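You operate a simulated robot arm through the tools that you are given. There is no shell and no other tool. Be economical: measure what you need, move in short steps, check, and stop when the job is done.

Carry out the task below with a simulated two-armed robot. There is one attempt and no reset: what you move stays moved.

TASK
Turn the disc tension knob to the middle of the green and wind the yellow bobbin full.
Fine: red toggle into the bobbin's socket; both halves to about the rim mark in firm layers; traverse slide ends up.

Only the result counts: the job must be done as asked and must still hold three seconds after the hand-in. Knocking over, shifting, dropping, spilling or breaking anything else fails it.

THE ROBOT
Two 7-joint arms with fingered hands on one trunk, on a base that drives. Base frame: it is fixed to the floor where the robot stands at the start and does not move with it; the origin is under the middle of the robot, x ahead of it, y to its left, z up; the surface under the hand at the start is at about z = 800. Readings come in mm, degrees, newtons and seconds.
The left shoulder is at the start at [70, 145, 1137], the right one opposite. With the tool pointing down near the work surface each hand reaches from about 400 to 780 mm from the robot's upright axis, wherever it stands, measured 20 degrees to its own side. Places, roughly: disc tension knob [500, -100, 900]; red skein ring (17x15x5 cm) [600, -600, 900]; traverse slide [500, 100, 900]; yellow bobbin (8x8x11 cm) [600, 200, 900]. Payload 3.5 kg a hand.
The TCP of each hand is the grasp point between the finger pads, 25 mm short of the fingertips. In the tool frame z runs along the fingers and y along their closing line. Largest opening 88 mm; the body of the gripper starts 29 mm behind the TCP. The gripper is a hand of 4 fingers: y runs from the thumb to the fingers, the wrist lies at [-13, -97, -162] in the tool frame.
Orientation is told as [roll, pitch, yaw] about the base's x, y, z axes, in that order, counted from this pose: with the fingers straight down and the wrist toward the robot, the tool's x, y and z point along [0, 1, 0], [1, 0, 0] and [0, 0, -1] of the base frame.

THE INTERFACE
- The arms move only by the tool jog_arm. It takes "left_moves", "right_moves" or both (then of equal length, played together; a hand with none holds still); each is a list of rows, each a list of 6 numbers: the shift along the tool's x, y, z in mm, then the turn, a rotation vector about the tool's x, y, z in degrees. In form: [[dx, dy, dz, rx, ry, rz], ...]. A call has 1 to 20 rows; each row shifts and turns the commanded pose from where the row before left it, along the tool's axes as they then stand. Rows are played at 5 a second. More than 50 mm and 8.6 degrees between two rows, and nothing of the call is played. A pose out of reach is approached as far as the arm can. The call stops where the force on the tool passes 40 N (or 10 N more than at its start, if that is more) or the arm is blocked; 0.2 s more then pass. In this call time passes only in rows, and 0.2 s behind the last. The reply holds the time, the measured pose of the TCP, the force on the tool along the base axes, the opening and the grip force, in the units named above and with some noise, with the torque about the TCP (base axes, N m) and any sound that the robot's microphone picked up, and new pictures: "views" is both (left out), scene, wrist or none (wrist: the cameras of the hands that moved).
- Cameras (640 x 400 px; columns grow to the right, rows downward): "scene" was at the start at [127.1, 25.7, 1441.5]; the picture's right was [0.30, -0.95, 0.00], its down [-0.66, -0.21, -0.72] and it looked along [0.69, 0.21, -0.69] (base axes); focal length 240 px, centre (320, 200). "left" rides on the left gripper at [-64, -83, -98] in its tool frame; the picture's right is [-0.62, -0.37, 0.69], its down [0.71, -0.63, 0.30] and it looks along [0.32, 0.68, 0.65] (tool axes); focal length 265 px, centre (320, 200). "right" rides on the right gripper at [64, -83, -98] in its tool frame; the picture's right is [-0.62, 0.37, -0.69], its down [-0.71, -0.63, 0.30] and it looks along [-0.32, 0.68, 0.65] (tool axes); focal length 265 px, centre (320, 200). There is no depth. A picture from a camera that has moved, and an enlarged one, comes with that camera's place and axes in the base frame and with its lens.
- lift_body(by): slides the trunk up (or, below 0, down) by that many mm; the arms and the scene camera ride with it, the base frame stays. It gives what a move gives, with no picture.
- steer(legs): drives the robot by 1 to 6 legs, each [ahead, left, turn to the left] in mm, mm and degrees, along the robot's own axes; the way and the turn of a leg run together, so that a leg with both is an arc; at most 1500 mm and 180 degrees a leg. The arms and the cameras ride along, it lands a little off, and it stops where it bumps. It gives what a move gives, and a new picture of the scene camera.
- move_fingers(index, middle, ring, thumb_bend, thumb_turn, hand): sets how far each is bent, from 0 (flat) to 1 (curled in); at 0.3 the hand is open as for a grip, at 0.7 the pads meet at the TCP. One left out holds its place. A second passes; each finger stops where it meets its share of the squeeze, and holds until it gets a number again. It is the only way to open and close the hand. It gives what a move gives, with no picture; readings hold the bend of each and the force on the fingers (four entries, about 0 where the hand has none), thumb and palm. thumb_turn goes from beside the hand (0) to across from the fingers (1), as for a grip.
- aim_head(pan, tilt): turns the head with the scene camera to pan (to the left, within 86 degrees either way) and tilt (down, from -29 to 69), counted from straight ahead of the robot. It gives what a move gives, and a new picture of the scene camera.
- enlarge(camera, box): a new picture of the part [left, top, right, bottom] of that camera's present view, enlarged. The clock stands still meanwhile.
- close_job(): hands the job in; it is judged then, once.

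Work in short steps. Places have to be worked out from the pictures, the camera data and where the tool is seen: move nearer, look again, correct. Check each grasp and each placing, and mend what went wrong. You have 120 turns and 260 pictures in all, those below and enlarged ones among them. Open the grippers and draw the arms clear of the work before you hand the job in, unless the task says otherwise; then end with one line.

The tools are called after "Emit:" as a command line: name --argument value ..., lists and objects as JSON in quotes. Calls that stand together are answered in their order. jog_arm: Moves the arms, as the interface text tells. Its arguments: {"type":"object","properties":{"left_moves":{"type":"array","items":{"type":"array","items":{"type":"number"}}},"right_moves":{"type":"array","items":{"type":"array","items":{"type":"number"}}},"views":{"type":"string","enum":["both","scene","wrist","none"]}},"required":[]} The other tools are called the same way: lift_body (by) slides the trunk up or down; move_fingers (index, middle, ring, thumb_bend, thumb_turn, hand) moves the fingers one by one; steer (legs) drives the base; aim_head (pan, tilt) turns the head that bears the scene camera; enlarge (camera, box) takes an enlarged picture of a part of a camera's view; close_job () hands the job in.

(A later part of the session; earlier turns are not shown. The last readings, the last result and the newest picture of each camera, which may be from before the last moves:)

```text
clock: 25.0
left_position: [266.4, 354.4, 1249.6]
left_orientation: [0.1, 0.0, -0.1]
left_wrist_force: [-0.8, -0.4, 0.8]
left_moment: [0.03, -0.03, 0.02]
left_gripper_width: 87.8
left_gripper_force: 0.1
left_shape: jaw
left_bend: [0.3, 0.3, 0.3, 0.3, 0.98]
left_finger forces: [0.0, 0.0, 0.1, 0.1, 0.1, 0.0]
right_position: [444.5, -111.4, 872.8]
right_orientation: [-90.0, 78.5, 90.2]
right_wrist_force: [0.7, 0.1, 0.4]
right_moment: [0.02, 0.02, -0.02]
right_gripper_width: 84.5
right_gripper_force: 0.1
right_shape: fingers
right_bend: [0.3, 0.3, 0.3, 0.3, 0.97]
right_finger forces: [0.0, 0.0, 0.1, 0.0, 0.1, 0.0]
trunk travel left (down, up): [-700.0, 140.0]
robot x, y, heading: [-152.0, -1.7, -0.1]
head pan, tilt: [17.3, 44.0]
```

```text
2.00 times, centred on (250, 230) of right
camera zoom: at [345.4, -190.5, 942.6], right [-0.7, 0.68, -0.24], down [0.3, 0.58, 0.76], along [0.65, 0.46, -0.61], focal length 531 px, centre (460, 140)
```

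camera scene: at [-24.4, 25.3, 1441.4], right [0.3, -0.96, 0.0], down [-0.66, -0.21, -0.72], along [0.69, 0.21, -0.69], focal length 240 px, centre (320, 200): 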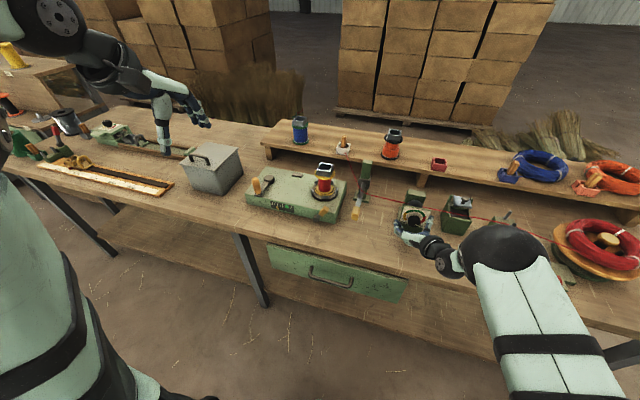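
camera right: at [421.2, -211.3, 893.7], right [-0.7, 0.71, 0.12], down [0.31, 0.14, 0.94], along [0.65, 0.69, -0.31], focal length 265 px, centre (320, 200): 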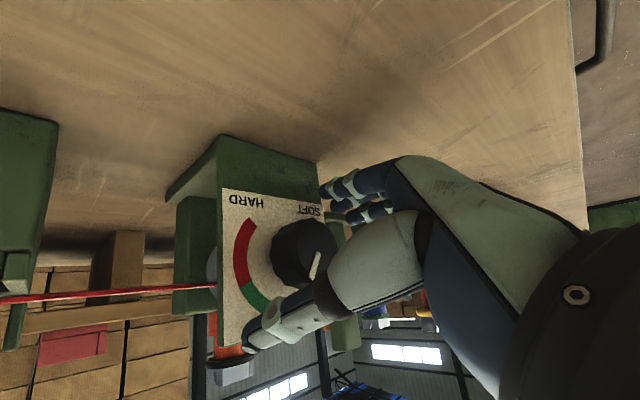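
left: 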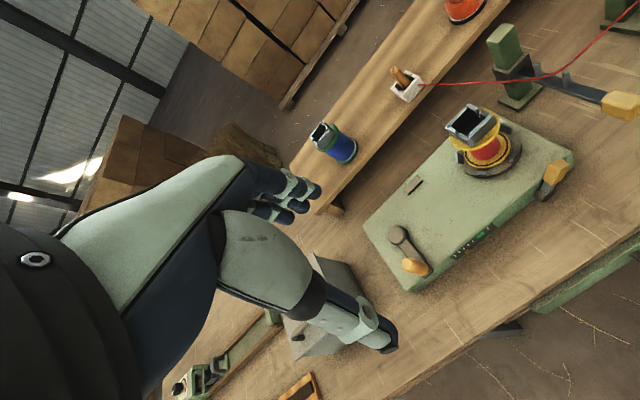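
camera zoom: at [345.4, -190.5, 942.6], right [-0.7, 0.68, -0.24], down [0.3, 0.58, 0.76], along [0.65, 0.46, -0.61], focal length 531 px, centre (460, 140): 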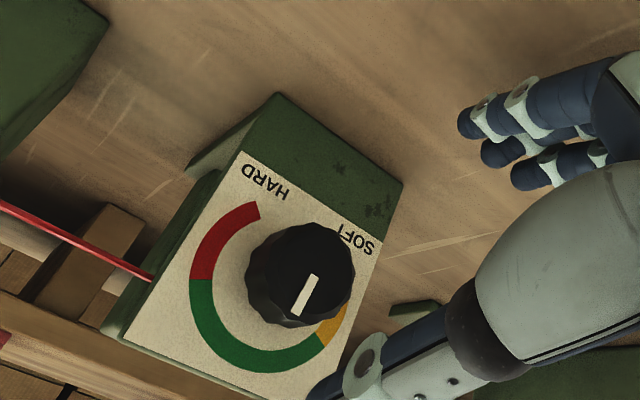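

The pointer computes to about 91.6° against a green middle of about 90–93°, so the knob is set. I raise the right hand and roll it back toward its fingers-down pose, clear of the table.

Emit:
jog_arm --right_moves '[[0, -45, -10, 0, 0, 0], [0, -45, -10, 0, 0, 0], [0, -45, 0, 0, 0, 0], [0, -45, 0, 0, 0, 0], [0, 0, 0, 0, 0, 8.5], [0, 0, 0, 0, 0, 8.5], [0, 0, 0, 0, 0, 8.5], [0, 0, 0, 0, 0, 8.5], [0, 0, 0, 0, 0, 8.5], [0, 0, 0, 0, 0, 8.5], [0, 0, 0, 0, 0, 8.5], [0, 0, 0, 0, 0, 8.5], [0, 0, 0, 0, 0, 8.5]]' --views "none"

Emit:
jog_arm --right_moves '[[0, 0, 0, 4.95, 4.95, 4.95], [0, 0, 0, 4.95, 4.95, 4.95], [0, 0, 0, 4.95, 4.95, 4.95], [0, 0, 0, 4.95, 4.95, 4.95], [0, 0, 0, 4.95, 4.95, 4.95], [0, 0, 0, 4.95, 4.95, 4.95], [0, 0, 0, 4.95, 4.95, 4.95], [0, 0, 0, 4.95, 4.95, 4.95], [0, 0, 0, 4.95, 4.95, 4.95], [0, 0, 0, 4.95, 4.95, 4.95], [0, 0, 0, 4.95, 4.95, 4.95], [0, 0, 0, 4.95, 4.95, 4.95], [0, 0, 0, 4.95, 4.95, 4.95], [0, 0, 0, 4.95, 4.95, 4.95]]' --views "scene"

```text
clock: 25.9
left_position: [266.7, 353.7, 1250.5]
left_orientation: [0.0, -0.1, -0.1]
left_wrist_force: [0.1, -0.5, -0.1]
left_moment: [0.0, -0.01, 0.0]
left_gripper_width: 87.6
left_gripper_force: 0.1
left_shape: jaw
left_bend: [0.3, 0.3, 0.3, 0.3, 0.98]
left_finger forces: [0.0, 0.0, 0.1, 0.1, 0.1, 0.1]
right_position: [397.8, -154.8, 920.4]
right_orientation: [-49.0, 72.6, 127.9]
right_wrist_force: [0.4, -0.5, 0.4]
right_moment: [0.0, -0.03, 0.03]
right_gripper_width: 84.4
right_gripper_force: 0.0
right_shape: fingers
right_bend: [0.3, 0.3, 0.3, 0.3, 0.97]
right_finger forces: [0.0, 0.1, 0.0, 0.0, 0.0, 0.0]
trunk travel left (down, up): [-700.0, 140.0]
robot x, y, heading: [-155.0, -1.7, -0.3]
head pan, tilt: [17.3, 44.0]
stopped in row 4 (right hand): the arm was blocked; the commanded pose is now the measured one
```

```text
clock: 28.9
left_position: [266.7, 354.0, 1249.2]
left_orientation: [-0.1, -0.1, -0.1]
left_wrist_force: [0.3, 0.0, -0.1]
left_moment: [-0.05, 0.02, 0.01]
left_gripper_width: 87.4
left_gripper_force: 0.1
left_shape: jaw
left_bend: [0.3, 0.3, 0.3, 0.3, 0.98]
left_finger forces: [0.0, 0.1, 0.0, 0.1, 0.1, 0.0]
right_position: [418.6, -197.3, 925.6]
right_orientation: [-76.8, 11.1, -1.4]
right_wrist_force: [0.3, -0.4, 0.1]
right_moment: [0.0, 0.01, -0.03]
right_gripper_width: 84.4
right_gripper_force: 0.1
right_shape: fingers
right_bend: [0.3, 0.3, 0.3, 0.3, 0.97]
right_finger forces: [0.0, 0.1, 0.0, 0.0, 0.1, 0.0]
right hand out of reach, approached as far as the arm can: row 11, 12, 13, 14
trunk travel left (down, up): [-700.0, 140.0]
robot x, y, heading: [-150.3, 1.9, 0.2]
head pan, tilt: [17.3, 44.0]
camera scene: at [-24.8, 25.2, 1441.4], right [0.3, -0.96, 0.0], down [-0.66, -0.21, -0.72], along [0.69, 0.21, -0.69], focal length 240 px, centre (320, 200)
```

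scene: 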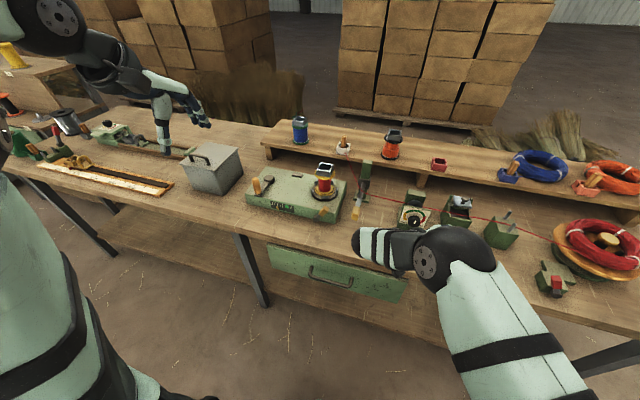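

The arm has ended with the fingers pointing right. I raise it first, then roll about base x to bring the fingers down.

Emit:
jog_arm --right_moves '[[-45, 0, 0, 0, 0, 0], [-45, 0, 0, 0, 0, 0], [-45, 0, 0, 0, 0, 0], [-20, 0, 0, 0, 8, 0], [-20, 0, 0, 0, 8, 0], [0, 0, 0, 0, 8, 0], [0, 0, 0, 0, 8, 0], [0, 0, 0, 0, 8, 0], [0, 0, 0, 0, 8, 0], [0, 0, 0, 0, 8, 0], [0, 0, 0, 0, 8, 0], [0, 0, 0, 0, 8, 0]]' --views "scene"

```text
clock: 31.5
left_position: [266.1, 352.6, 1249.9]
left_orientation: [0.1, -0.1, -0.1]
left_wrist_force: [-0.2, 0.1, -0.1]
left_moment: [0.01, -0.01, -0.02]
left_gripper_width: 87.6
left_gripper_force: 0.1
left_shape: jaw
left_bend: [0.3, 0.3, 0.3, 0.3, 0.98]
left_finger forces: [0.1, 0.1, 0.0, 0.0, 0.0, 0.1]
right_position: [448.9, -240.0, 1095.1]
right_orientation: [-5.0, 11.0, -1.4]
right_wrist_force: [0.7, -0.2, -0.8]
right_moment: [0.03, -0.02, -0.02]
right_gripper_width: 84.5
right_gripper_force: 0.1
right_shape: fingers
right_bend: [0.3, 0.3, 0.3, 0.3, 0.97]
right_finger forces: [0.1, 0.0, 0.1, 0.1, 0.0, 0.1]
trunk travel left (down, up): [-700.0, 140.0]
robot x, y, heading: [-154.2, -1.0, 0.1]
head pan, tilt: [17.3, 44.0]
camera scene: at [-25.4, 23.8, 1441.5], right [0.3, -0.96, 0.0], down [-0.66, -0.2, -0.72], along [0.69, 0.21, -0.69], focal length 240 px, centre (320, 200)
```

scene: 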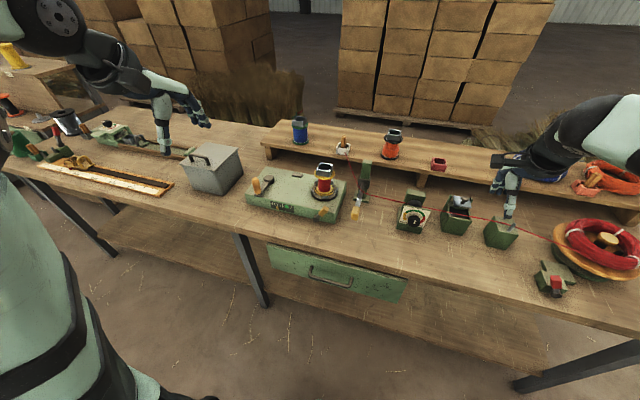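

The right hand is clear and high. I drive forward about 255 mm so the left hand can reach the toggle; the base front stays short of the table edge.

Emit:
steer --legs '[[255, 0, 0]]'

Emit:
aim_head --pan 15 --tilt 50

Emit:
enlarge --camera "scene" --box '[180, 100, 380, 300]'

```text
clock: 33.3
left_position: [513.3, 356.2, 1248.5]
left_orientation: [0.1, -0.1, 0.0]
left_wrist_force: [0.3, -0.1, 0.2]
left_moment: [-0.01, -0.04, 0.01]
left_gripper_width: 87.5
left_gripper_force: 0.1
left_shape: jaw
left_bend: [0.3, 0.3, 0.3, 0.3, 0.98]
left_finger forces: [0.0, 0.0, 0.0, 0.0, 0.0, 0.0]
right_position: [698.0, -237.2, 1094.5]
right_orientation: [-5.1, 11.0, -1.3]
right_wrist_force: [-1.1, -0.2, 0.2]
right_moment: [0.0, 0.03, 0.04]
right_gripper_width: 84.4
right_gripper_force: 0.1
right_shape: fingers
right_bend: [0.3, 0.3, 0.3, 0.3, 0.97]
right_finger forces: [0.0, 0.0, 0.0, 0.0, 0.0, 0.0]
trunk travel left (down, up): [-700.0, 140.0]
robot x, y, heading: [98.6, 1.9, -0.3]
head pan, tilt: [17.3, 44.0]
camera scene: at [222.3, 25.4, 1441.6], right [0.3, -0.95, 0.0], down [-0.66, -0.21, -0.72], along [0.69, 0.21, -0.69], focal length 240 px, centre (320, 200)
```

scene: 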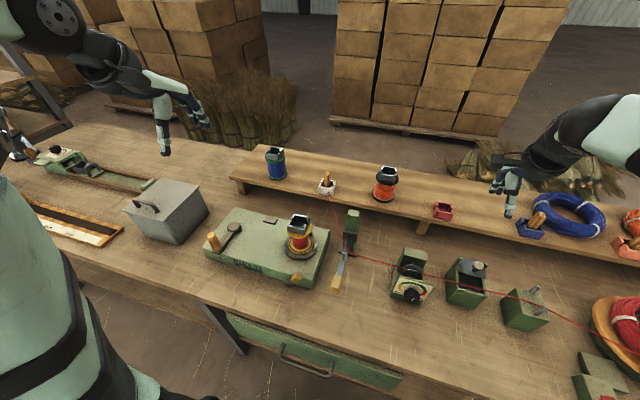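

```text
clock: 34.0
left_position: [514.7, 355.2, 1250.2]
left_orientation: [0.0, 0.0, 0.0]
left_wrist_force: [0.6, 0.0, 0.5]
left_moment: [-0.03, 0.0, -0.01]
left_gripper_width: 87.2
left_gripper_force: 0.1
left_shape: jaw
left_bend: [0.3, 0.3, 0.3, 0.3, 0.98]
left_finger forces: [0.0, 0.0, 0.1, 0.0, 0.0, 0.0]
right_position: [700.0, -237.1, 1094.4]
right_orientation: [-5.2, 11.0, -1.3]
right_wrist_force: [0.1, 0.7, -0.1]
right_moment: [0.03, 0.02, -0.01]
right_gripper_width: 84.6
right_gripper_force: 0.0
right_shape: fingers
right_bend: [0.3, 0.3, 0.3, 0.3, 0.97]
right_finger forces: [0.1, 0.1, 0.1, 0.0, 0.0, 0.1]
trunk travel left (down, up): [-700.0, 140.0]
robot x, y, heading: [99.2, -0.7, -0.1]
head pan, tilt: [15.0, 50.0]
camera scene: at [220.4, 20.9, 1433.1], right [0.26, -0.97, 0.0], down [-0.74, -0.2, -0.64], along [0.62, 0.17, -0.77], focal length 240 px, centre (320, 200)
```

scene: 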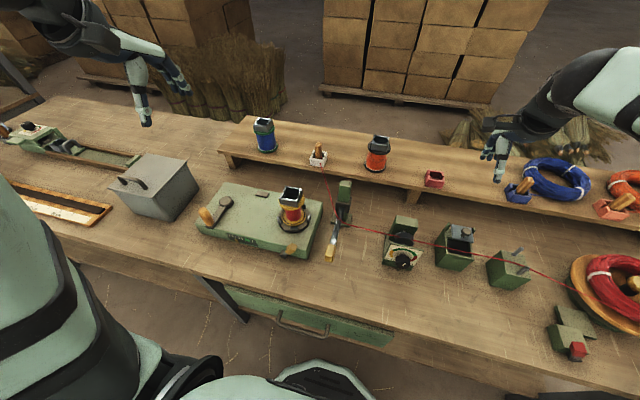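

```text
2.00 times, centred on (280, 200) of scene
camera zoom: at [220.4, 20.9, 1433.1], right [0.26, -0.97, 0.0], down [-0.74, -0.2, -0.64], along [0.62, 0.17, -0.77], focal length 480 px, centre (400, 200)
```

zoom: 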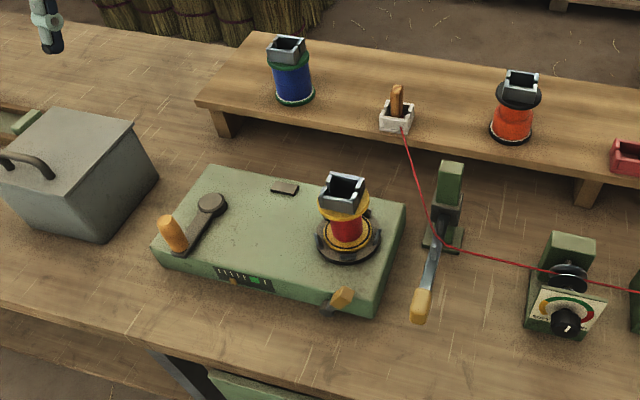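

I double-check the dial from the head camera, now unobstructed, and zoom in on the winder and slide.

Emit:
enlarge --camera "scene" --box '[375, 205, 435, 280]'

Emit:
enlarge --camera "scene" --box '[260, 170, 360, 270]'

Emit:
enlarge --camera "scene" --box '[290, 130, 350, 180]'

```text
5.33 times, centred on (405, 242) of scene
camera zoom: at [220.4, 20.9, 1433.1], right [0.26, -0.97, 0.0], down [-0.74, -0.2, -0.64], along [0.62, 0.17, -0.77], focal length 1279 px, centre (-133, -27)
```

zoom: 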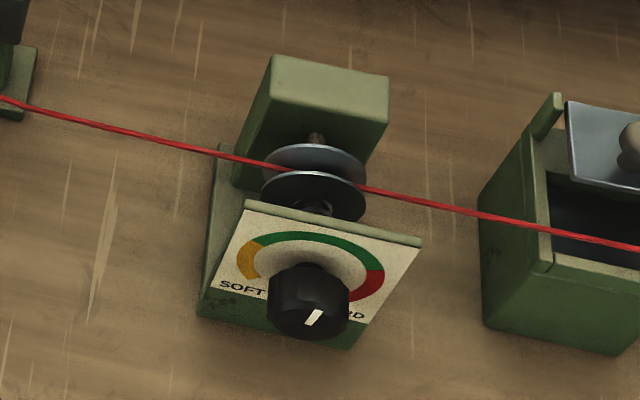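

```text
4.00 times, centred on (310, 220) of scene
camera zoom: at [220.4, 20.9, 1433.1], right [0.26, -0.97, 0.0], down [-0.74, -0.2, -0.64], along [0.62, 0.17, -0.77], focal length 959 px, centre (360, 120)
```

zoom: 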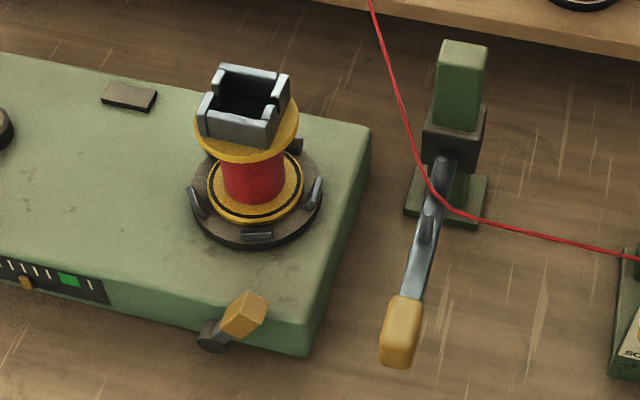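

```text
8.00 times, centred on (320, 155) of scene
camera zoom: at [220.4, 20.9, 1433.1], right [0.26, -0.97, 0.0], down [-0.74, -0.2, -0.64], along [0.62, 0.17, -0.77], focal length 1918 px, centre (320, 560)
```

zoom: 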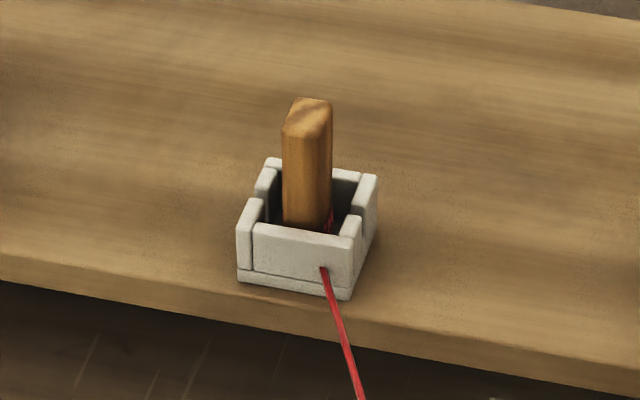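

The near view says about 92°, while the head view hints at less. I zoom further to be sure.

Emit:
enlarge --camera "scene" --box '[390, 240, 420, 270]'

```text
13.33 times, centred on (405, 255) of scene
camera zoom: at [220.4, 20.9, 1433.1], right [0.26, -0.97, 0.0], down [-0.74, -0.2, -0.64], along [0.62, 0.17, -0.77], focal length 3197 px, centre (-813, -533)
```

zoom: 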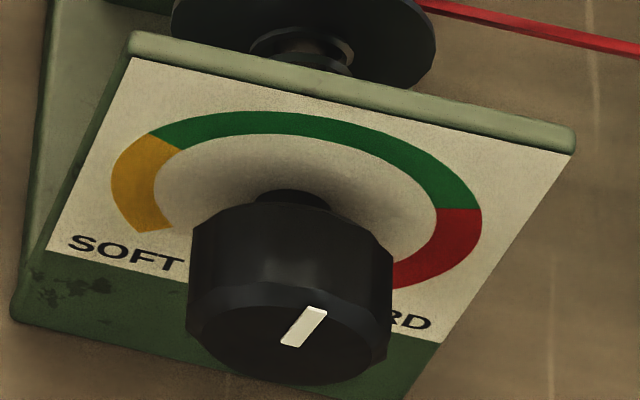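

The pointer is vertical at the green middle, so the knob is done. Now I bring the left hand above the toggle for a close look.

Emit:
jog_arm --left_moves '[[-21, 37, 0, 0, 0, 0], [-21, 37, 0, 0, 0, 0], [-21, 37, 0, 0, 0, 0], [-21, 37, 0, 0, 0, 0], [-21, 37, 0, 0, 0, 0], [-21, 37, 0, 0, 0, 0], [-21, 37, 0, 0, 0, 0], [-21, 37, 0, 0, 0, 0], [0, 0, 45, 0, 0, 0], [0, 0, 45, 0, 0, 0], [0, 0, 45, 0, 0, 0], [0, 0, 45, 0, 0, 0]]' --views "both"

```text
clock: 36.6
left_position: [791.5, 191.8, 1062.1]
left_orientation: [0.0, 0.1, 0.1]
left_wrist_force: [-0.4, 0.2, -0.4]
left_moment: [0.01, -0.01, 0.0]
left_gripper_width: 87.6
left_gripper_force: 0.1
left_shape: jaw
left_bend: [0.3, 0.3, 0.3, 0.3, 0.98]
left_finger forces: [0.0, 0.0, 0.0, 0.0, 0.1, 0.0]
left hand out of reach, approached as far as the arm can: row 8
right_position: [700.0, -237.2, 1094.4]
right_orientation: [-5.2, 11.1, -1.3]
right_wrist_force: [-0.3, -0.8, -0.9]
right_moment: [-0.01, -0.01, 0.01]
right_gripper_width: 84.5
right_gripper_force: 0.1
right_shape: fingers
right_bend: [0.3, 0.3, 0.3, 0.3, 0.97]
right_finger forces: [0.0, 0.0, 0.1, 0.0, 0.1, 0.0]
trunk travel left (down, up): [-700.0, 140.0]
robot x, y, heading: [93.4, -1.9, -0.1]
head pan, tilt: [15.0, 50.0]
camera scene: at [220.4, 21.5, 1433.1], right [0.26, -0.97, 0.0], down [-0.74, -0.2, -0.64], along [0.62, 0.17, -0.77], focal length 240 px, centre (320, 200)
camera left: at [706.6, 127.8, 1160.6], right [-0.37, -0.62, -0.69], down [-0.63, 0.71, -0.3], along [0.68, 0.33, -0.65], focal length 265 px, centre (320, 200)
```

scene: 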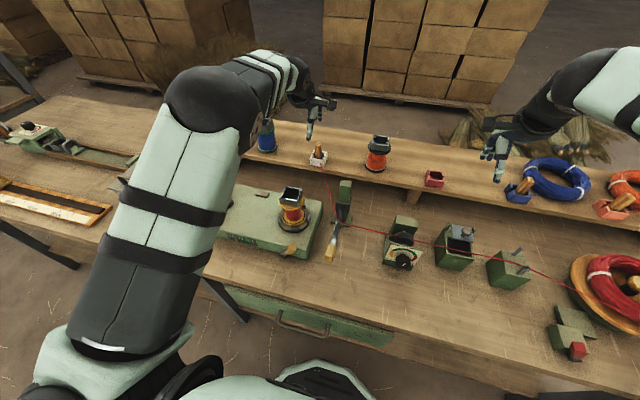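
left: 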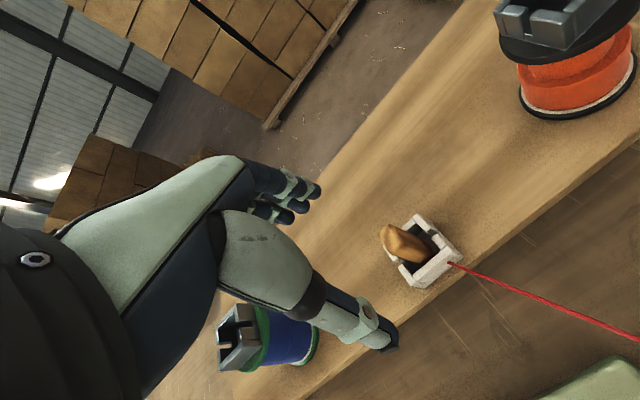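

The toggle top triangulates to (804.5, 181, 974), with the holder rim at z≈913 and centre (807, 187). I descend around it with the TCP at z≈950.

Emit:
jog_arm --left_moves '[[-8, 14, 10, 0, 0, 0], [0, 0, 35, 0, 0, 0], [0, 0, 35, 0, 0, 0], [0, 0, 32, 0, 0, 0]]' --views "both"

```text
clock: 37.6
left_position: [801.9, 185.9, 949.8]
left_orientation: [0.0, 0.0, 0.0]
left_wrist_force: [-0.1, 0.1, -0.1]
left_moment: [0.02, -0.01, 0.05]
left_gripper_width: 87.8
left_gripper_force: 0.0
left_shape: jaw
left_bend: [0.3, 0.3, 0.3, 0.3, 0.98]
left_finger forces: [0.0, 0.0, 0.0, 0.0, 0.1, 0.0]
right_position: [699.9, -238.4, 1094.4]
right_orientation: [-5.2, 11.1, -1.2]
right_wrist_force: [0.0, -0.1, 0.5]
right_moment: [0.03, -0.04, -0.02]
right_gripper_width: 84.7
right_gripper_force: 0.0
right_shape: fingers
right_bend: [0.3, 0.3, 0.3, 0.3, 0.97]
right_finger forces: [0.0, 0.0, 0.0, 0.1, 0.0, 0.0]
trunk travel left (down, up): [-700.0, 140.0]
robot x, y, heading: [97.8, -0.6, -0.0]
head pan, tilt: [15.0, 50.0]
camera scene: at [221.1, 21.1, 1433.0], right [0.26, -0.97, 0.0], down [-0.74, -0.2, -0.64], along [0.62, 0.17, -0.77], focal length 240 px, centre (320, 200)
camera left: at [717.4, 120.8, 1047.9], right [-0.37, -0.62, -0.69], down [-0.63, 0.71, -0.3], along [0.68, 0.33, -0.65], focal length 265 px, centre (320, 200)
```

scene: 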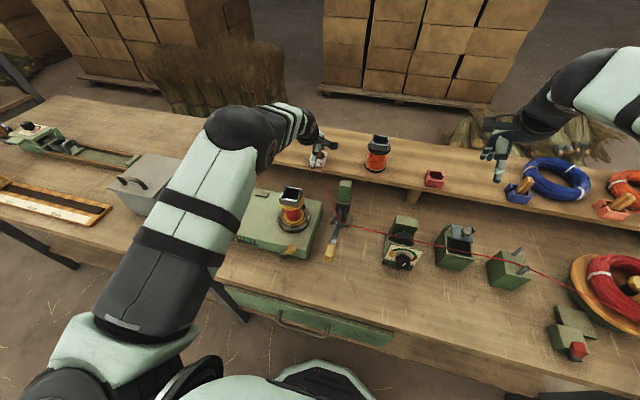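
left: 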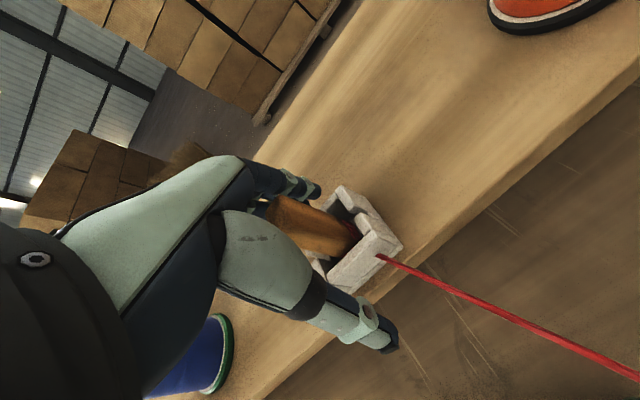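

The toggle stands between thumb and fingers. I close gently.

Emit:
move_fingers --hand "left" --index 0.72 --middle 0.72 --ring 0.72 --thumb_bend 0.72

Emit:
enlarge --camera "left" --box '[200, 130, 440, 370]'

```text
clock: 38.6
left_position: [808.4, 184.5, 952.1]
left_orientation: [-0.1, -0.8, 0.0]
left_wrist_force: [29.9, 3.2, 13.4]
left_moment: [0.22, -0.98, -0.33]
left_gripper_width: 38.9
left_gripper_force: 24.7
left_shape: fingers
left_bend: [0.46, 0.49, 0.5, 0.6, 0.97]
left_finger forces: [11.9, 12.7, 17.3, 0.1, 8.4, 0.0]
right_position: [702.9, -237.9, 1092.4]
right_orientation: [-5.1, 11.2, -1.4]
right_wrist_force: [0.1, -0.7, 0.1]
right_moment: [0.02, -0.02, 0.02]
right_gripper_width: 84.5
right_gripper_force: 0.1
right_shape: fingers
right_bend: [0.3, 0.3, 0.3, 0.3, 0.97]
right_finger forces: [0.1, 0.1, 0.0, 0.0, 0.0, 0.1]
trunk travel left (down, up): [-700.0, 140.0]
robot x, y, heading: [96.4, -1.2, 0.5]
head pan, tilt: [15.0, 50.0]
```

```text
1.67 times, centred on (320, 250) of left
camera zoom: at [722.1, 120.6, 1050.3], right [-0.36, -0.62, -0.7], down [-0.63, 0.71, -0.31], along [0.69, 0.32, -0.64], focal length 442 px, centre (320, 117)
```

zoom: 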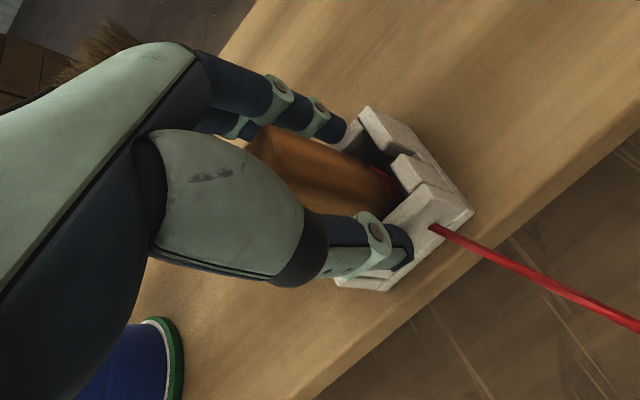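

A 39 mm width and 30 N suggest the fingertips are clamping the white holder rather than the toggle. I open, check and go higher.

Emit:
move_fingers --hand "left" --index 0.3 --middle 0.3 --ring 0.3 --thumb_bend 0.3

Emit:
jog_arm --left_moves '[[0, 0, -20, 0, 0, 0]]' --views "wrist"

Emit:
enlarge --camera "scene" --box '[290, 130, 350, 180]'

```text
clock: 39.6
left_position: [800.5, 184.5, 948.9]
left_orientation: [-0.1, 0.0, 0.0]
left_wrist_force: [-0.5, -0.2, 0.0]
left_moment: [-0.01, -0.02, 0.04]
left_gripper_width: 84.7
left_gripper_force: 0.1
left_shape: fingers
left_bend: [0.3, 0.3, 0.3, 0.3, 0.97]
left_finger forces: [0.0, 0.1, 0.0, 0.0, 0.0, 0.0]
right_position: [698.1, -237.9, 1094.0]
right_orientation: [-5.2, 11.0, -1.4]
right_wrist_force: [-0.3, -0.3, 0.0]
right_moment: [0.02, -0.01, -0.02]
right_gripper_width: 84.6
right_gripper_force: 0.0
right_shape: fingers
right_bend: [0.3, 0.3, 0.3, 0.3, 0.97]
right_finger forces: [0.0, 0.0, 0.0, 0.0, 0.0, 0.0]
trunk travel left (down, up): [-700.0, 140.0]
robot x, y, heading: [96.6, -2.2, 0.0]
head pan, tilt: [15.0, 50.0]
```

```text
clock: 40.0
left_position: [798.8, 183.6, 971.4]
left_orientation: [0.0, 0.0, -0.1]
left_wrist_force: [-0.2, 0.1, 0.4]
left_moment: [0.02, 0.01, -0.03]
left_gripper_width: 84.6
left_gripper_force: 0.0
left_shape: fingers
left_bend: [0.3, 0.3, 0.3, 0.3, 0.97]
left_finger forces: [0.0, 0.0, 0.0, 0.1, 0.0, 0.0]
right_position: [697.7, -238.2, 1095.9]
right_orientation: [-5.1, 11.0, -1.4]
right_wrist_force: [0.0, 0.4, -0.7]
right_moment: [-0.02, -0.01, 0.0]
right_gripper_width: 84.3
right_gripper_force: 0.0
right_shape: fingers
right_bend: [0.3, 0.3, 0.3, 0.3, 0.97]
right_finger forces: [0.1, 0.0, 0.0, 0.0, 0.0, 0.0]
trunk travel left (down, up): [-700.0, 140.0]
robot x, y, heading: [98.2, -1.9, 0.1]
head pan, tilt: [15.0, 50.0]
camera left: at [715.0, 119.7, 1070.2], right [-0.37, -0.62, -0.69], down [-0.63, 0.71, -0.3], along [0.68, 0.32, -0.65], focal length 265 px, centre (320, 200)
```

left: 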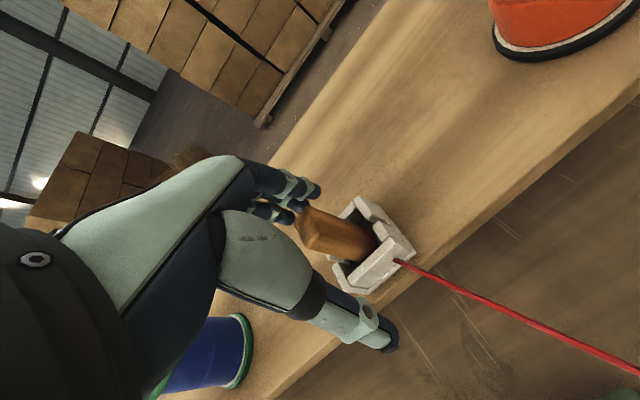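

```text
8.00 times, centred on (320, 155) of scene
camera zoom: at [218.1, 20.7, 1433.2], right [0.26, -0.97, 0.0], down [-0.74, -0.2, -0.64], along [0.62, 0.17, -0.77], focal length 1918 px, centre (320, 560)
```

zoom: 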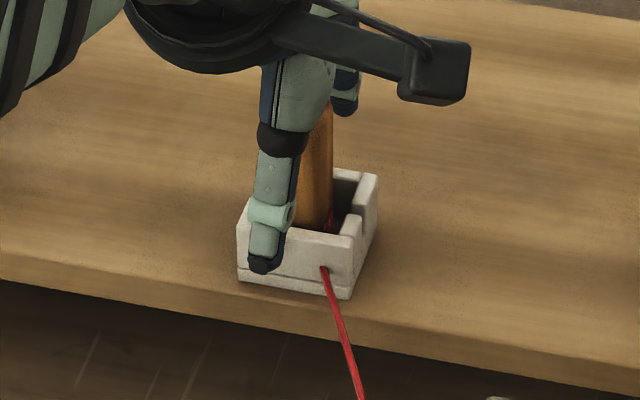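

The holder did not move. The half-curled fingertips reach lower than expected, so I grip higher, at TCP z≈965 centred on x≈806.

Emit:
jog_arm --left_moves '[[-1, 7, 6, 0, 0, 0]]' --views "none"

Emit:
move_fingers --hand "left" --index 0.7 --middle 0.7 --ring 0.7 --thumb_bend 0.7

Emit:
enlarge --camera "left" --box '[200, 130, 440, 370]'

```text
clock: 40.4
left_position: [810.9, 180.3, 964.2]
left_orientation: [0.0, 0.1, 0.0]
left_wrist_force: [-0.4, -0.3, 0.6]
left_moment: [-0.03, 0.01, -0.02]
left_gripper_width: 84.7
left_gripper_force: 0.1
left_shape: fingers
left_bend: [0.3, 0.3, 0.3, 0.3, 0.97]
left_finger forces: [0.0, 0.0, 0.1, 0.0, 0.0, 0.1]
right_position: [699.7, -237.3, 1094.9]
right_orientation: [-5.2, 11.1, -1.3]
right_wrist_force: [1.1, -0.2, 0.3]
right_moment: [0.0, 0.02, 0.0]
right_gripper_width: 84.5
right_gripper_force: 0.1
right_shape: fingers
right_bend: [0.3, 0.3, 0.3, 0.3, 0.97]
right_finger forces: [0.0, 0.0, 0.0, 0.0, 0.0, 0.1]
trunk travel left (down, up): [-700.0, 140.0]
robot x, y, heading: [95.3, 0.2, 0.0]
head pan, tilt: [15.0, 50.0]
```

```text
clock: 41.4
left_position: [810.7, 181.2, 963.7]
left_orientation: [0.0, 0.0, 0.0]
left_wrist_force: [2.5, 0.5, 2.0]
left_moment: [0.0, -0.13, -0.05]
left_gripper_width: 12.1
left_gripper_force: 7.1
left_shape: fingers
left_bend: [0.66, 0.64, 0.7, 0.63, 0.96]
left_finger forces: [3.6, 5.8, 0.1, 0.0, 5.3, 0.0]
right_position: [700.2, -238.5, 1095.0]
right_orientation: [-5.1, 11.1, -1.4]
right_wrist_force: [-0.7, 0.4, -0.7]
right_moment: [-0.01, 0.0, -0.02]
right_gripper_width: 84.4
right_gripper_force: 0.1
right_shape: fingers
right_bend: [0.3, 0.3, 0.3, 0.3, 0.97]
right_finger forces: [0.1, 0.0, 0.0, 0.1, 0.0, 0.1]
trunk travel left (down, up): [-700.0, 140.0]
robot x, y, heading: [96.2, -2.1, -0.2]
head pan, tilt: [15.0, 50.0]
```

```text
1.67 times, centred on (320, 250) of left
camera zoom: at [725.4, 118.3, 1063.9], right [-0.37, -0.62, -0.69], down [-0.63, 0.71, -0.3], along [0.68, 0.32, -0.65], focal length 442 px, centre (320, 117)
```

zoom: 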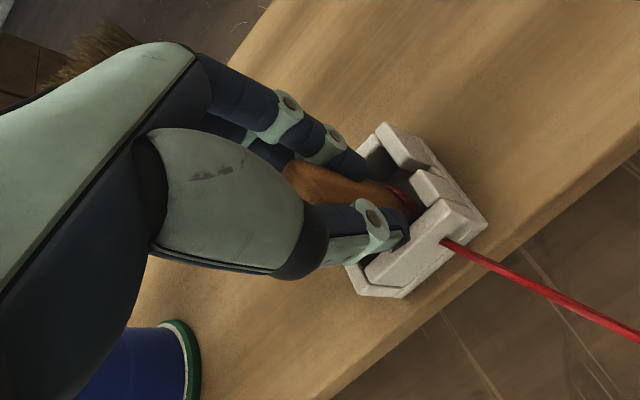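

The toggle is gripped at 12 mm width. I firm up a little, then lift straight up and check.

Emit:
move_fingers --hand "left" --index 0.8 --middle 0.8 --thumb_bend 0.8

Emit:
jog_arm --left_moves '[[0, 0, -20, 0, 0, 0], [0, 0, -25, 0, 0, 0], [0, 0, -25, 0, 0, 0], [0, 0, -25, 0, 0, 0]]' --views "both"

```text
clock: 42.4
left_position: [810.2, 182.9, 964.7]
left_orientation: [0.0, 0.0, 0.0]
left_wrist_force: [7.5, 2.3, 0.2]
left_moment: [0.11, -0.3, -0.08]
left_gripper_width: 11.6
left_gripper_force: 19.7
left_shape: fingers
left_bend: [0.72, 0.63, 0.7, 0.65, 0.94]
left_finger forces: [11.6, 13.3, 0.0, 0.0, 15.5, 0.0]
right_position: [700.6, -236.9, 1094.6]
right_orientation: [-5.2, 11.1, -1.2]
right_wrist_force: [-0.2, 0.4, 0.7]
right_moment: [-0.01, 0.02, 0.02]
right_gripper_width: 84.4
right_gripper_force: 0.0
right_shape: fingers
right_bend: [0.3, 0.3, 0.3, 0.3, 0.97]
right_finger forces: [0.1, 0.0, 0.0, 0.0, 0.0, 0.0]
trunk travel left (down, up): [-700.0, 140.0]
robot x, y, heading: [96.3, -0.7, -0.1]
head pan, tilt: [15.0, 50.0]
```

```text
clock: 43.4
left_position: [812.2, 178.5, 1061.2]
left_orientation: [0.1, 0.0, 0.0]
left_wrist_force: [-0.3, 0.0, -0.4]
left_moment: [-0.03, 0.03, 0.01]
left_gripper_width: 4.8
left_gripper_force: 19.0
left_shape: fingers
left_bend: [0.73, 0.65, 0.7, 0.7, 0.92]
left_finger forces: [7.3, 14.2, 0.1, 0.0, 16.0, 0.1]
right_position: [697.8, -238.1, 1095.5]
right_orientation: [-5.2, 11.0, -1.4]
right_wrist_force: [0.3, -0.5, -0.1]
right_moment: [0.0, 0.03, 0.0]
right_gripper_width: 84.5
right_gripper_force: 0.1
right_shape: fingers
right_bend: [0.3, 0.3, 0.3, 0.3, 0.97]
right_finger forces: [0.1, 0.0, 0.1, 0.0, 0.1, 0.1]
trunk travel left (down, up): [-700.0, 140.0]
robot x, y, heading: [95.6, -3.4, 0.1]
head pan, tilt: [15.0, 50.0]
camera scene: at [218.8, 20.5, 1433.2], right [0.26, -0.97, 0.0], down [-0.74, -0.2, -0.64], along [0.62, 0.17, -0.77], focal length 240 px, centre (320, 200)
camera left: at [726.5, 114.0, 1160.2], right [-0.37, -0.62, -0.69], down [-0.63, 0.71, -0.3], along [0.68, 0.33, -0.65], focal length 265 px, centre (320, 200)
```

scene: 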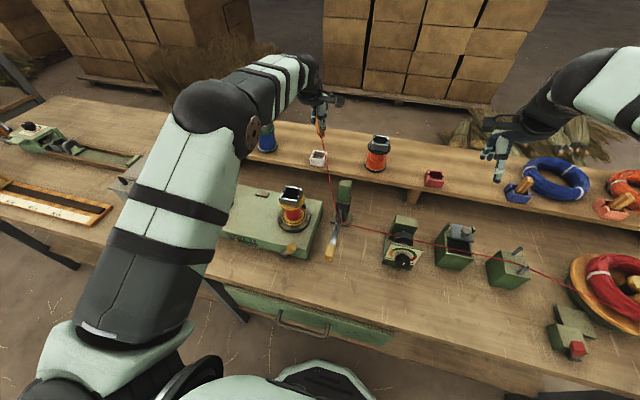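
left: 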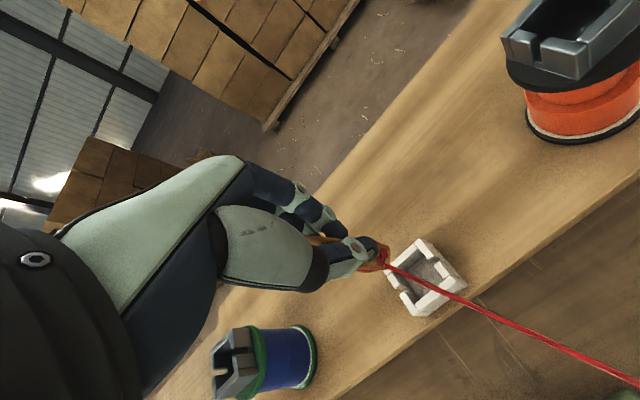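

Emit:
enlarge --camera "left" --box '[250, 170, 430, 320]'

Emit:
enlarge --camera "scene" --box '[270, 70, 370, 180]'

```text
2.67 times, centred on (340, 245) of left
camera zoom: at [726.5, 114.0, 1160.2], right [-0.37, -0.62, -0.69], down [-0.63, 0.71, -0.3], along [0.68, 0.33, -0.65], focal length 708 px, centre (267, 80)
```

zoom: 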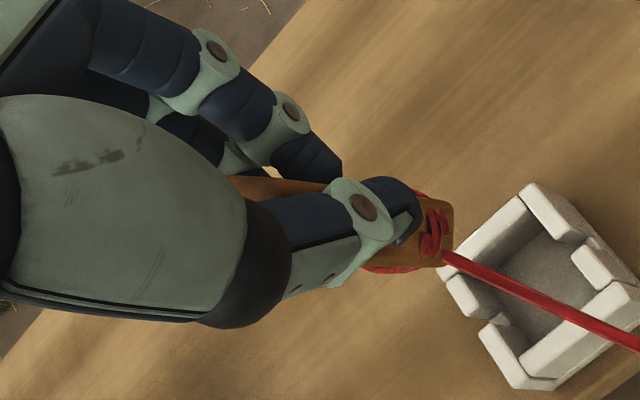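

```text
3.64 times, centred on (320, 125) of scene
camera zoom: at [218.8, 20.5, 1433.2], right [0.26, -0.97, 0.0], down [-0.74, -0.2, -0.64], along [0.62, 0.17, -0.77], focal length 872 px, centre (320, 473)
```

zoom: 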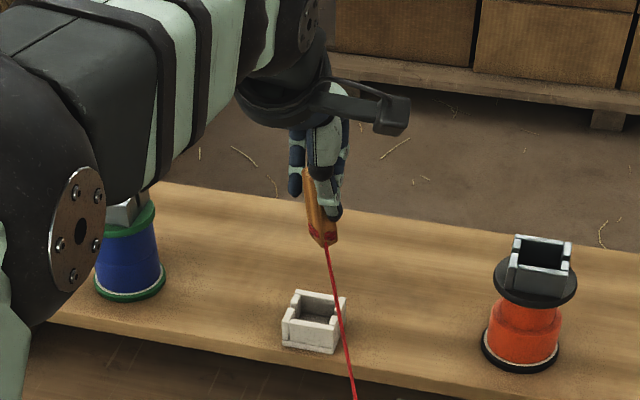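

The toggle is out and held, its lower end about 61 mm below the TCP at (808,175,1000). I carry it over to above the bobbin socket near (591,197,972).

Emit:
jog_arm --left_moves '[[3.5, -36.5, -5, 0, 0, 0], [3.5, -36.5, -5, 0, 0, 0], [3.5, -36.5, -5, 0, 0, 0], [3.5, -36.5, -2, 0, 0, 0], [3.5, -36.5, 0, 0, 0, 0], [3.5, -36.5, 0, 0, 0, 0]]' --views "both"

Emit:
enlarge --camera "scene" --box '[250, 140, 350, 240]'

Emit:
enlarge --camera "left" --box '[250, 170, 490, 400]'

```text
clock: 44.8
left_position: [589.0, 201.8, 1078.1]
left_orientation: [0.0, -0.1, -0.1]
left_wrist_force: [0.9, 0.4, -0.7]
left_moment: [-0.02, -0.01, 0.01]
left_gripper_width: 4.4
left_gripper_force: 18.3
left_shape: fingers
left_bend: [0.73, 0.65, 0.7, 0.71, 0.92]
left_finger forces: [7.3, 14.5, 0.1, 0.1, 15.9, 0.0]
right_position: [697.4, -237.7, 1095.3]
right_orientation: [-5.2, 10.8, -1.3]
right_wrist_force: [-0.5, -0.2, 0.4]
right_moment: [0.01, 0.02, 0.02]
right_gripper_width: 84.5
right_gripper_force: 0.1
right_shape: fingers
right_bend: [0.3, 0.3, 0.3, 0.3, 0.97]
right_finger forces: [0.1, 0.1, 0.0, 0.1, 0.1, 0.0]
trunk travel left (down, up): [-700.0, 140.0]
robot x, y, heading: [96.7, 2.8, 0.2]
head pan, tilt: [15.0, 50.0]
camera scene: at [217.6, 21.0, 1433.3], right [0.26, -0.97, 0.0], down [-0.74, -0.2, -0.64], along [0.62, 0.17, -0.77], focal length 240 px, centre (320, 200)
camera left: at [504.4, 138.0, 1177.5], right [-0.37, -0.62, -0.69], down [-0.63, 0.71, -0.31], along [0.68, 0.32, -0.65], focal length 265 px, centre (320, 200)
```

scene: 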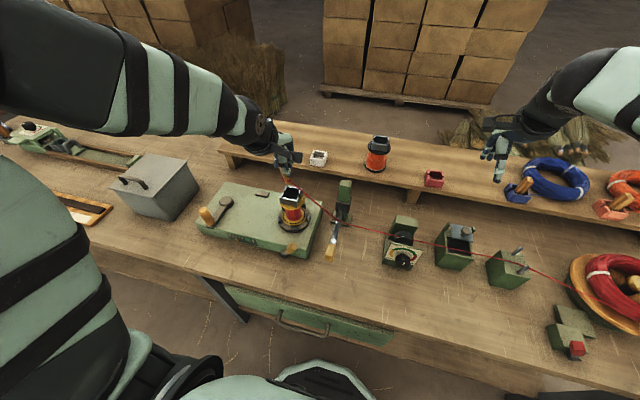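
left: 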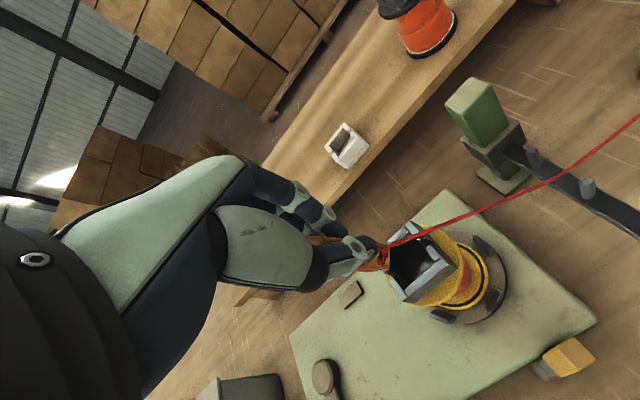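

```text
4.00 times, centred on (300, 190) of scene
camera zoom: at [217.6, 21.0, 1433.3], right [0.26, -0.97, 0.0], down [-0.74, -0.2, -0.64], along [0.62, 0.17, -0.77], focal length 959 px, centre (400, 240)
```

zoom: 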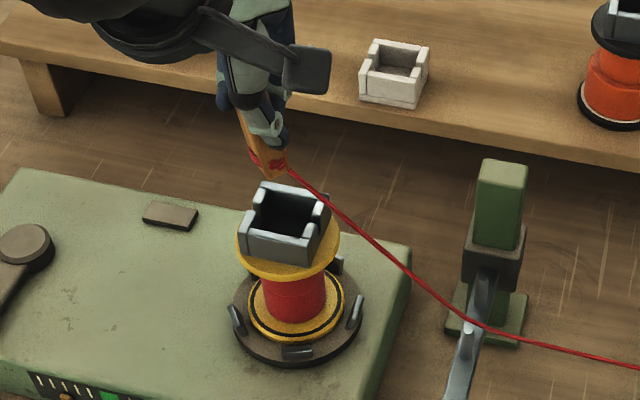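

```text
1.74 times, centred on (370, 285) of left
camera zoom: at [504.4, 138.0, 1177.5], right [-0.37, -0.62, -0.69], down [-0.63, 0.71, -0.31], along [0.68, 0.32, -0.65], focal length 462 px, centre (233, 52)
```

zoom: 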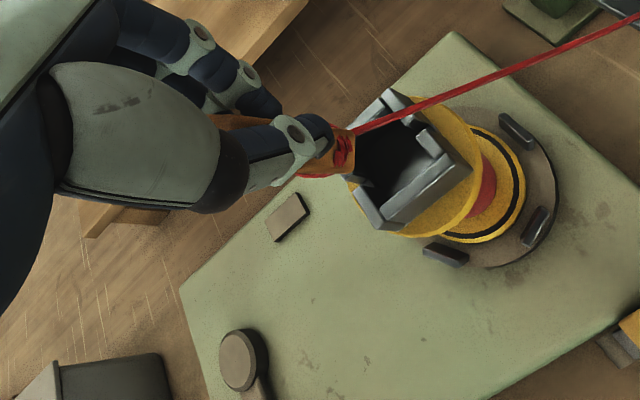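

The toggle leans about 10° with its top toward +y, and its end is about 6 mm short in x. I straighten it and centre it over the socket, then recheck.

Emit:
jog_arm --left_moves '[[0, 0, 0, 0, 4.5, 0], [0, 0, 0, 0, 4.5, 0], [-12.5, 6, -2, 0, 0, 0]]' --views "none"

Emit:
enlarge --camera "scene" --box '[260, 150, 330, 220]'

Emit:
enlarge --camera "left" --box '[300, 190, 500, 340]'

```text
clock: 45.6
left_position: [597.3, 191.0, 1078.5]
left_orientation: [9.1, 0.1, 0.1]
left_wrist_force: [0.1, -0.3, 0.3]
left_moment: [-0.01, -0.01, 0.0]
left_gripper_width: 4.5
left_gripper_force: 18.0
left_shape: fingers
left_bend: [0.73, 0.65, 0.7, 0.71, 0.91]
left_finger forces: [7.3, 14.4, 0.1, 0.0, 16.1, 0.0]
right_position: [701.0, -237.5, 1094.8]
right_orientation: [-5.1, 11.0, -1.3]
right_wrist_force: [0.2, -0.9, -0.1]
right_moment: [-0.03, -0.03, -0.04]
right_gripper_width: 84.5
right_gripper_force: 0.1
right_shape: fingers
right_bend: [0.3, 0.3, 0.3, 0.3, 0.97]
right_finger forces: [0.0, 0.0, 0.1, 0.1, 0.0, 0.0]
trunk travel left (down, up): [-700.0, 140.0]
robot x, y, heading: [98.0, -0.6, -0.1]
head pan, tilt: [15.0, 50.0]
```

```text
5.71 times, centred on (295, 185) of scene
camera zoom: at [220.8, 20.8, 1433.0], right [0.26, -0.97, 0.0], down [-0.74, -0.2, -0.64], along [0.62, 0.17, -0.77], focal length 1370 px, centre (463, 286)
```

zoom: 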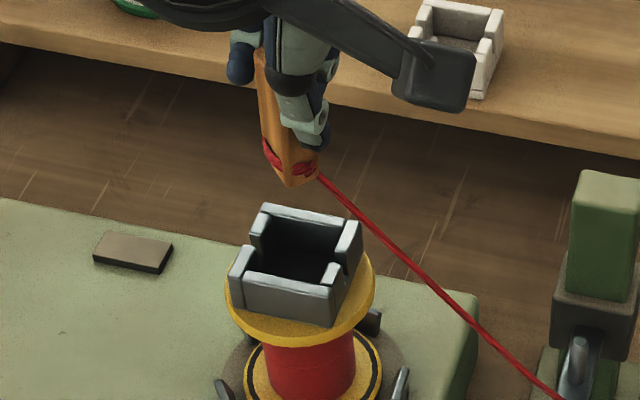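

```text
2.67 times, centred on (400, 265) of left
camera zoom: at [513.7, 111.6, 1166.4], right [-0.37, -0.5, -0.78], down [-0.63, 0.75, -0.19], along [0.68, 0.42, -0.6], focal length 708 px, centre (107, 27)
```

zoom: 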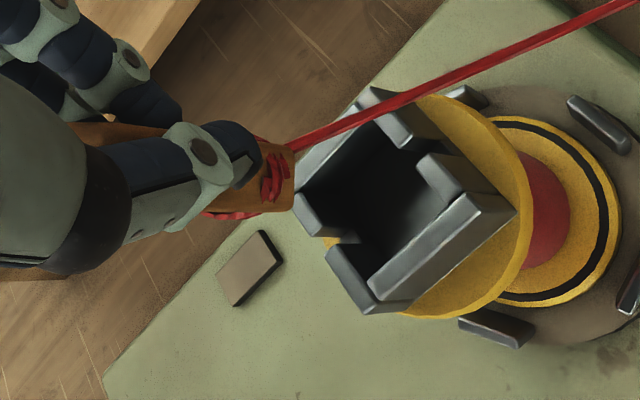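

The toggle end is at about (597,199,1010), over the socket centre (594,199,971). I nudge −3 mm in x and lower it stepwise.

Emit:
jog_arm --left_moves '[[-3.1, -3, 19.8, 0, 0, 0], [-2.3, 0, 14.8, 0, 0, 0], [-2.3, 0, 14.8, 0, 0, 0]]' --views "none"

Emit:
enlarge --camera "scene" --box '[260, 150, 330, 220]'

Emit:
enlarge --camera "left" --box '[300, 190, 500, 340]'

```text
clock: 46.4
left_position: [592.6, 188.8, 1030.3]
left_orientation: [9.1, 0.0, 0.1]
left_wrist_force: [0.0, -0.2, 0.6]
left_moment: [0.01, 0.02, 0.03]
left_gripper_width: 4.2
left_gripper_force: 18.4
left_shape: fingers
left_bend: [0.73, 0.72, 0.7, 0.71, 0.91]
left_finger forces: [7.2, 14.5, 0.0, 0.0, 16.1, 0.0]
right_position: [699.6, -236.6, 1094.5]
right_orientation: [-5.2, 11.2, -1.3]
right_wrist_force: [-0.4, 1.5, -0.4]
right_moment: [0.03, -0.05, -0.01]
right_gripper_width: 84.4
right_gripper_force: 0.0
right_shape: fingers
right_bend: [0.3, 0.3, 0.3, 0.3, 0.97]
right_finger forces: [0.0, 0.0, 0.1, 0.1, 0.1, 0.0]
trunk travel left (down, up): [-700.0, 140.0]
robot x, y, heading: [98.5, -0.9, -0.1]
head pan, tilt: [15.0, 50.0]
```

```text
5.71 times, centred on (295, 185) of scene
camera zoom: at [220.2, 20.9, 1433.1], right [0.26, -0.97, 0.0], down [-0.74, -0.2, -0.64], along [0.62, 0.17, -0.77], focal length 1370 px, centre (463, 286)
```

zoom: 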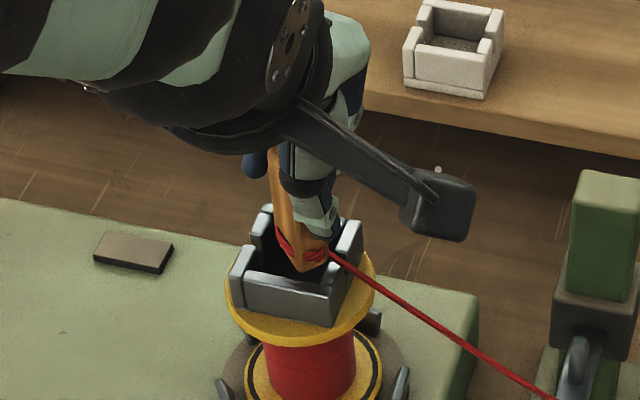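

```text
2.67 times, centred on (400, 265) of left
camera zoom: at [508.7, 109.9, 1118.5], right [-0.37, -0.5, -0.78], down [-0.63, 0.75, -0.19], along [0.68, 0.42, -0.6], focal length 708 px, centre (107, 27)
```

zoom: 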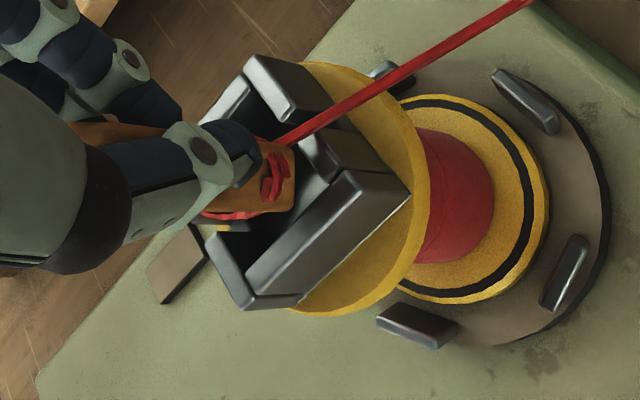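

It is nearly centred. I nudge +2 mm in x and +3 mm in y, then lower it into the socket while watching force.

Emit:
jog_arm --left_moves '[[3, 2, 0, 0, 0, 0], [-1.2, 0, 7.9, 0, 0, 0], [-1.2, 0, 7.9, 0, 0, 0]]' --views "none"

Emit:
enlarge --camera "scene" --box '[260, 150, 330, 220]'

Emit:
enlarge --camera "left" --box '[300, 190, 500, 340]'

```text
clock: 47.2
left_position: [596.1, 191.8, 1014.5]
left_orientation: [9.1, 0.1, 0.0]
left_wrist_force: [-0.6, 0.4, -0.8]
left_moment: [0.0, 0.02, -0.01]
left_gripper_width: 4.0
left_gripper_force: 18.4
left_shape: fingers
left_bend: [0.73, 0.72, 0.7, 0.71, 0.91]
left_finger forces: [7.2, 14.5, 0.1, 0.0, 16.1, 0.0]
right_position: [699.9, -238.2, 1094.5]
right_orientation: [-5.1, 11.1, -1.4]
right_wrist_force: [0.2, -0.5, -0.5]
right_moment: [0.01, -0.03, 0.0]
right_gripper_width: 84.4
right_gripper_force: 0.0
right_shape: fingers
right_bend: [0.3, 0.3, 0.3, 0.3, 0.97]
right_finger forces: [0.0, 0.0, 0.0, 0.0, 0.1, 0.0]
trunk travel left (down, up): [-700.0, 140.0]
robot x, y, heading: [95.6, -2.7, -0.1]
head pan, tilt: [15.0, 50.0]
```

```text
5.71 times, centred on (295, 185) of scene
camera zoom: at [220.1, 20.9, 1433.1], right [0.26, -0.97, 0.0], down [-0.74, -0.2, -0.64], along [0.62, 0.17, -0.77], focal length 1370 px, centre (463, 286)
```

zoom: 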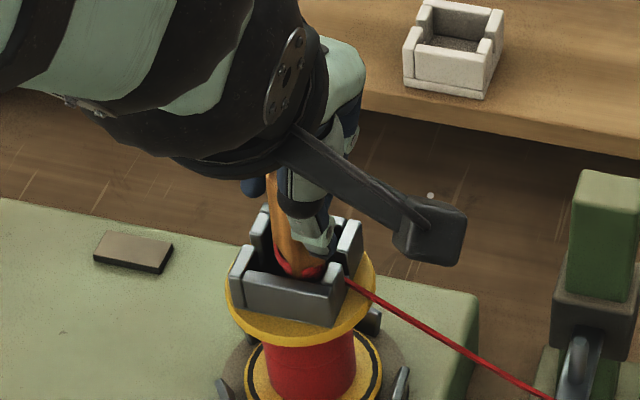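

```text
2.67 times, centred on (400, 265) of left
camera zoom: at [512.0, 113.7, 1102.1], right [-0.37, -0.5, -0.78], down [-0.63, 0.75, -0.19], along [0.68, 0.42, -0.6], focal length 708 px, centre (107, 27)
```

zoom: 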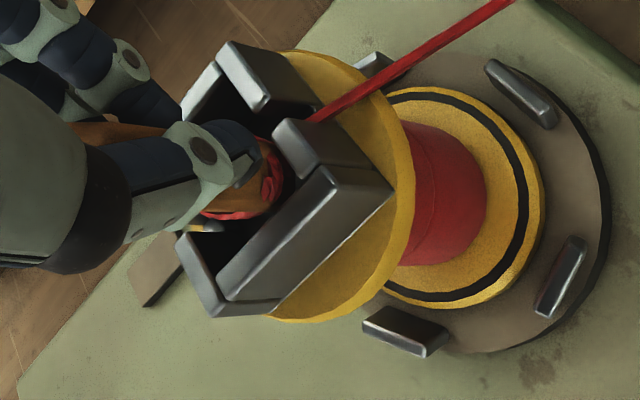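

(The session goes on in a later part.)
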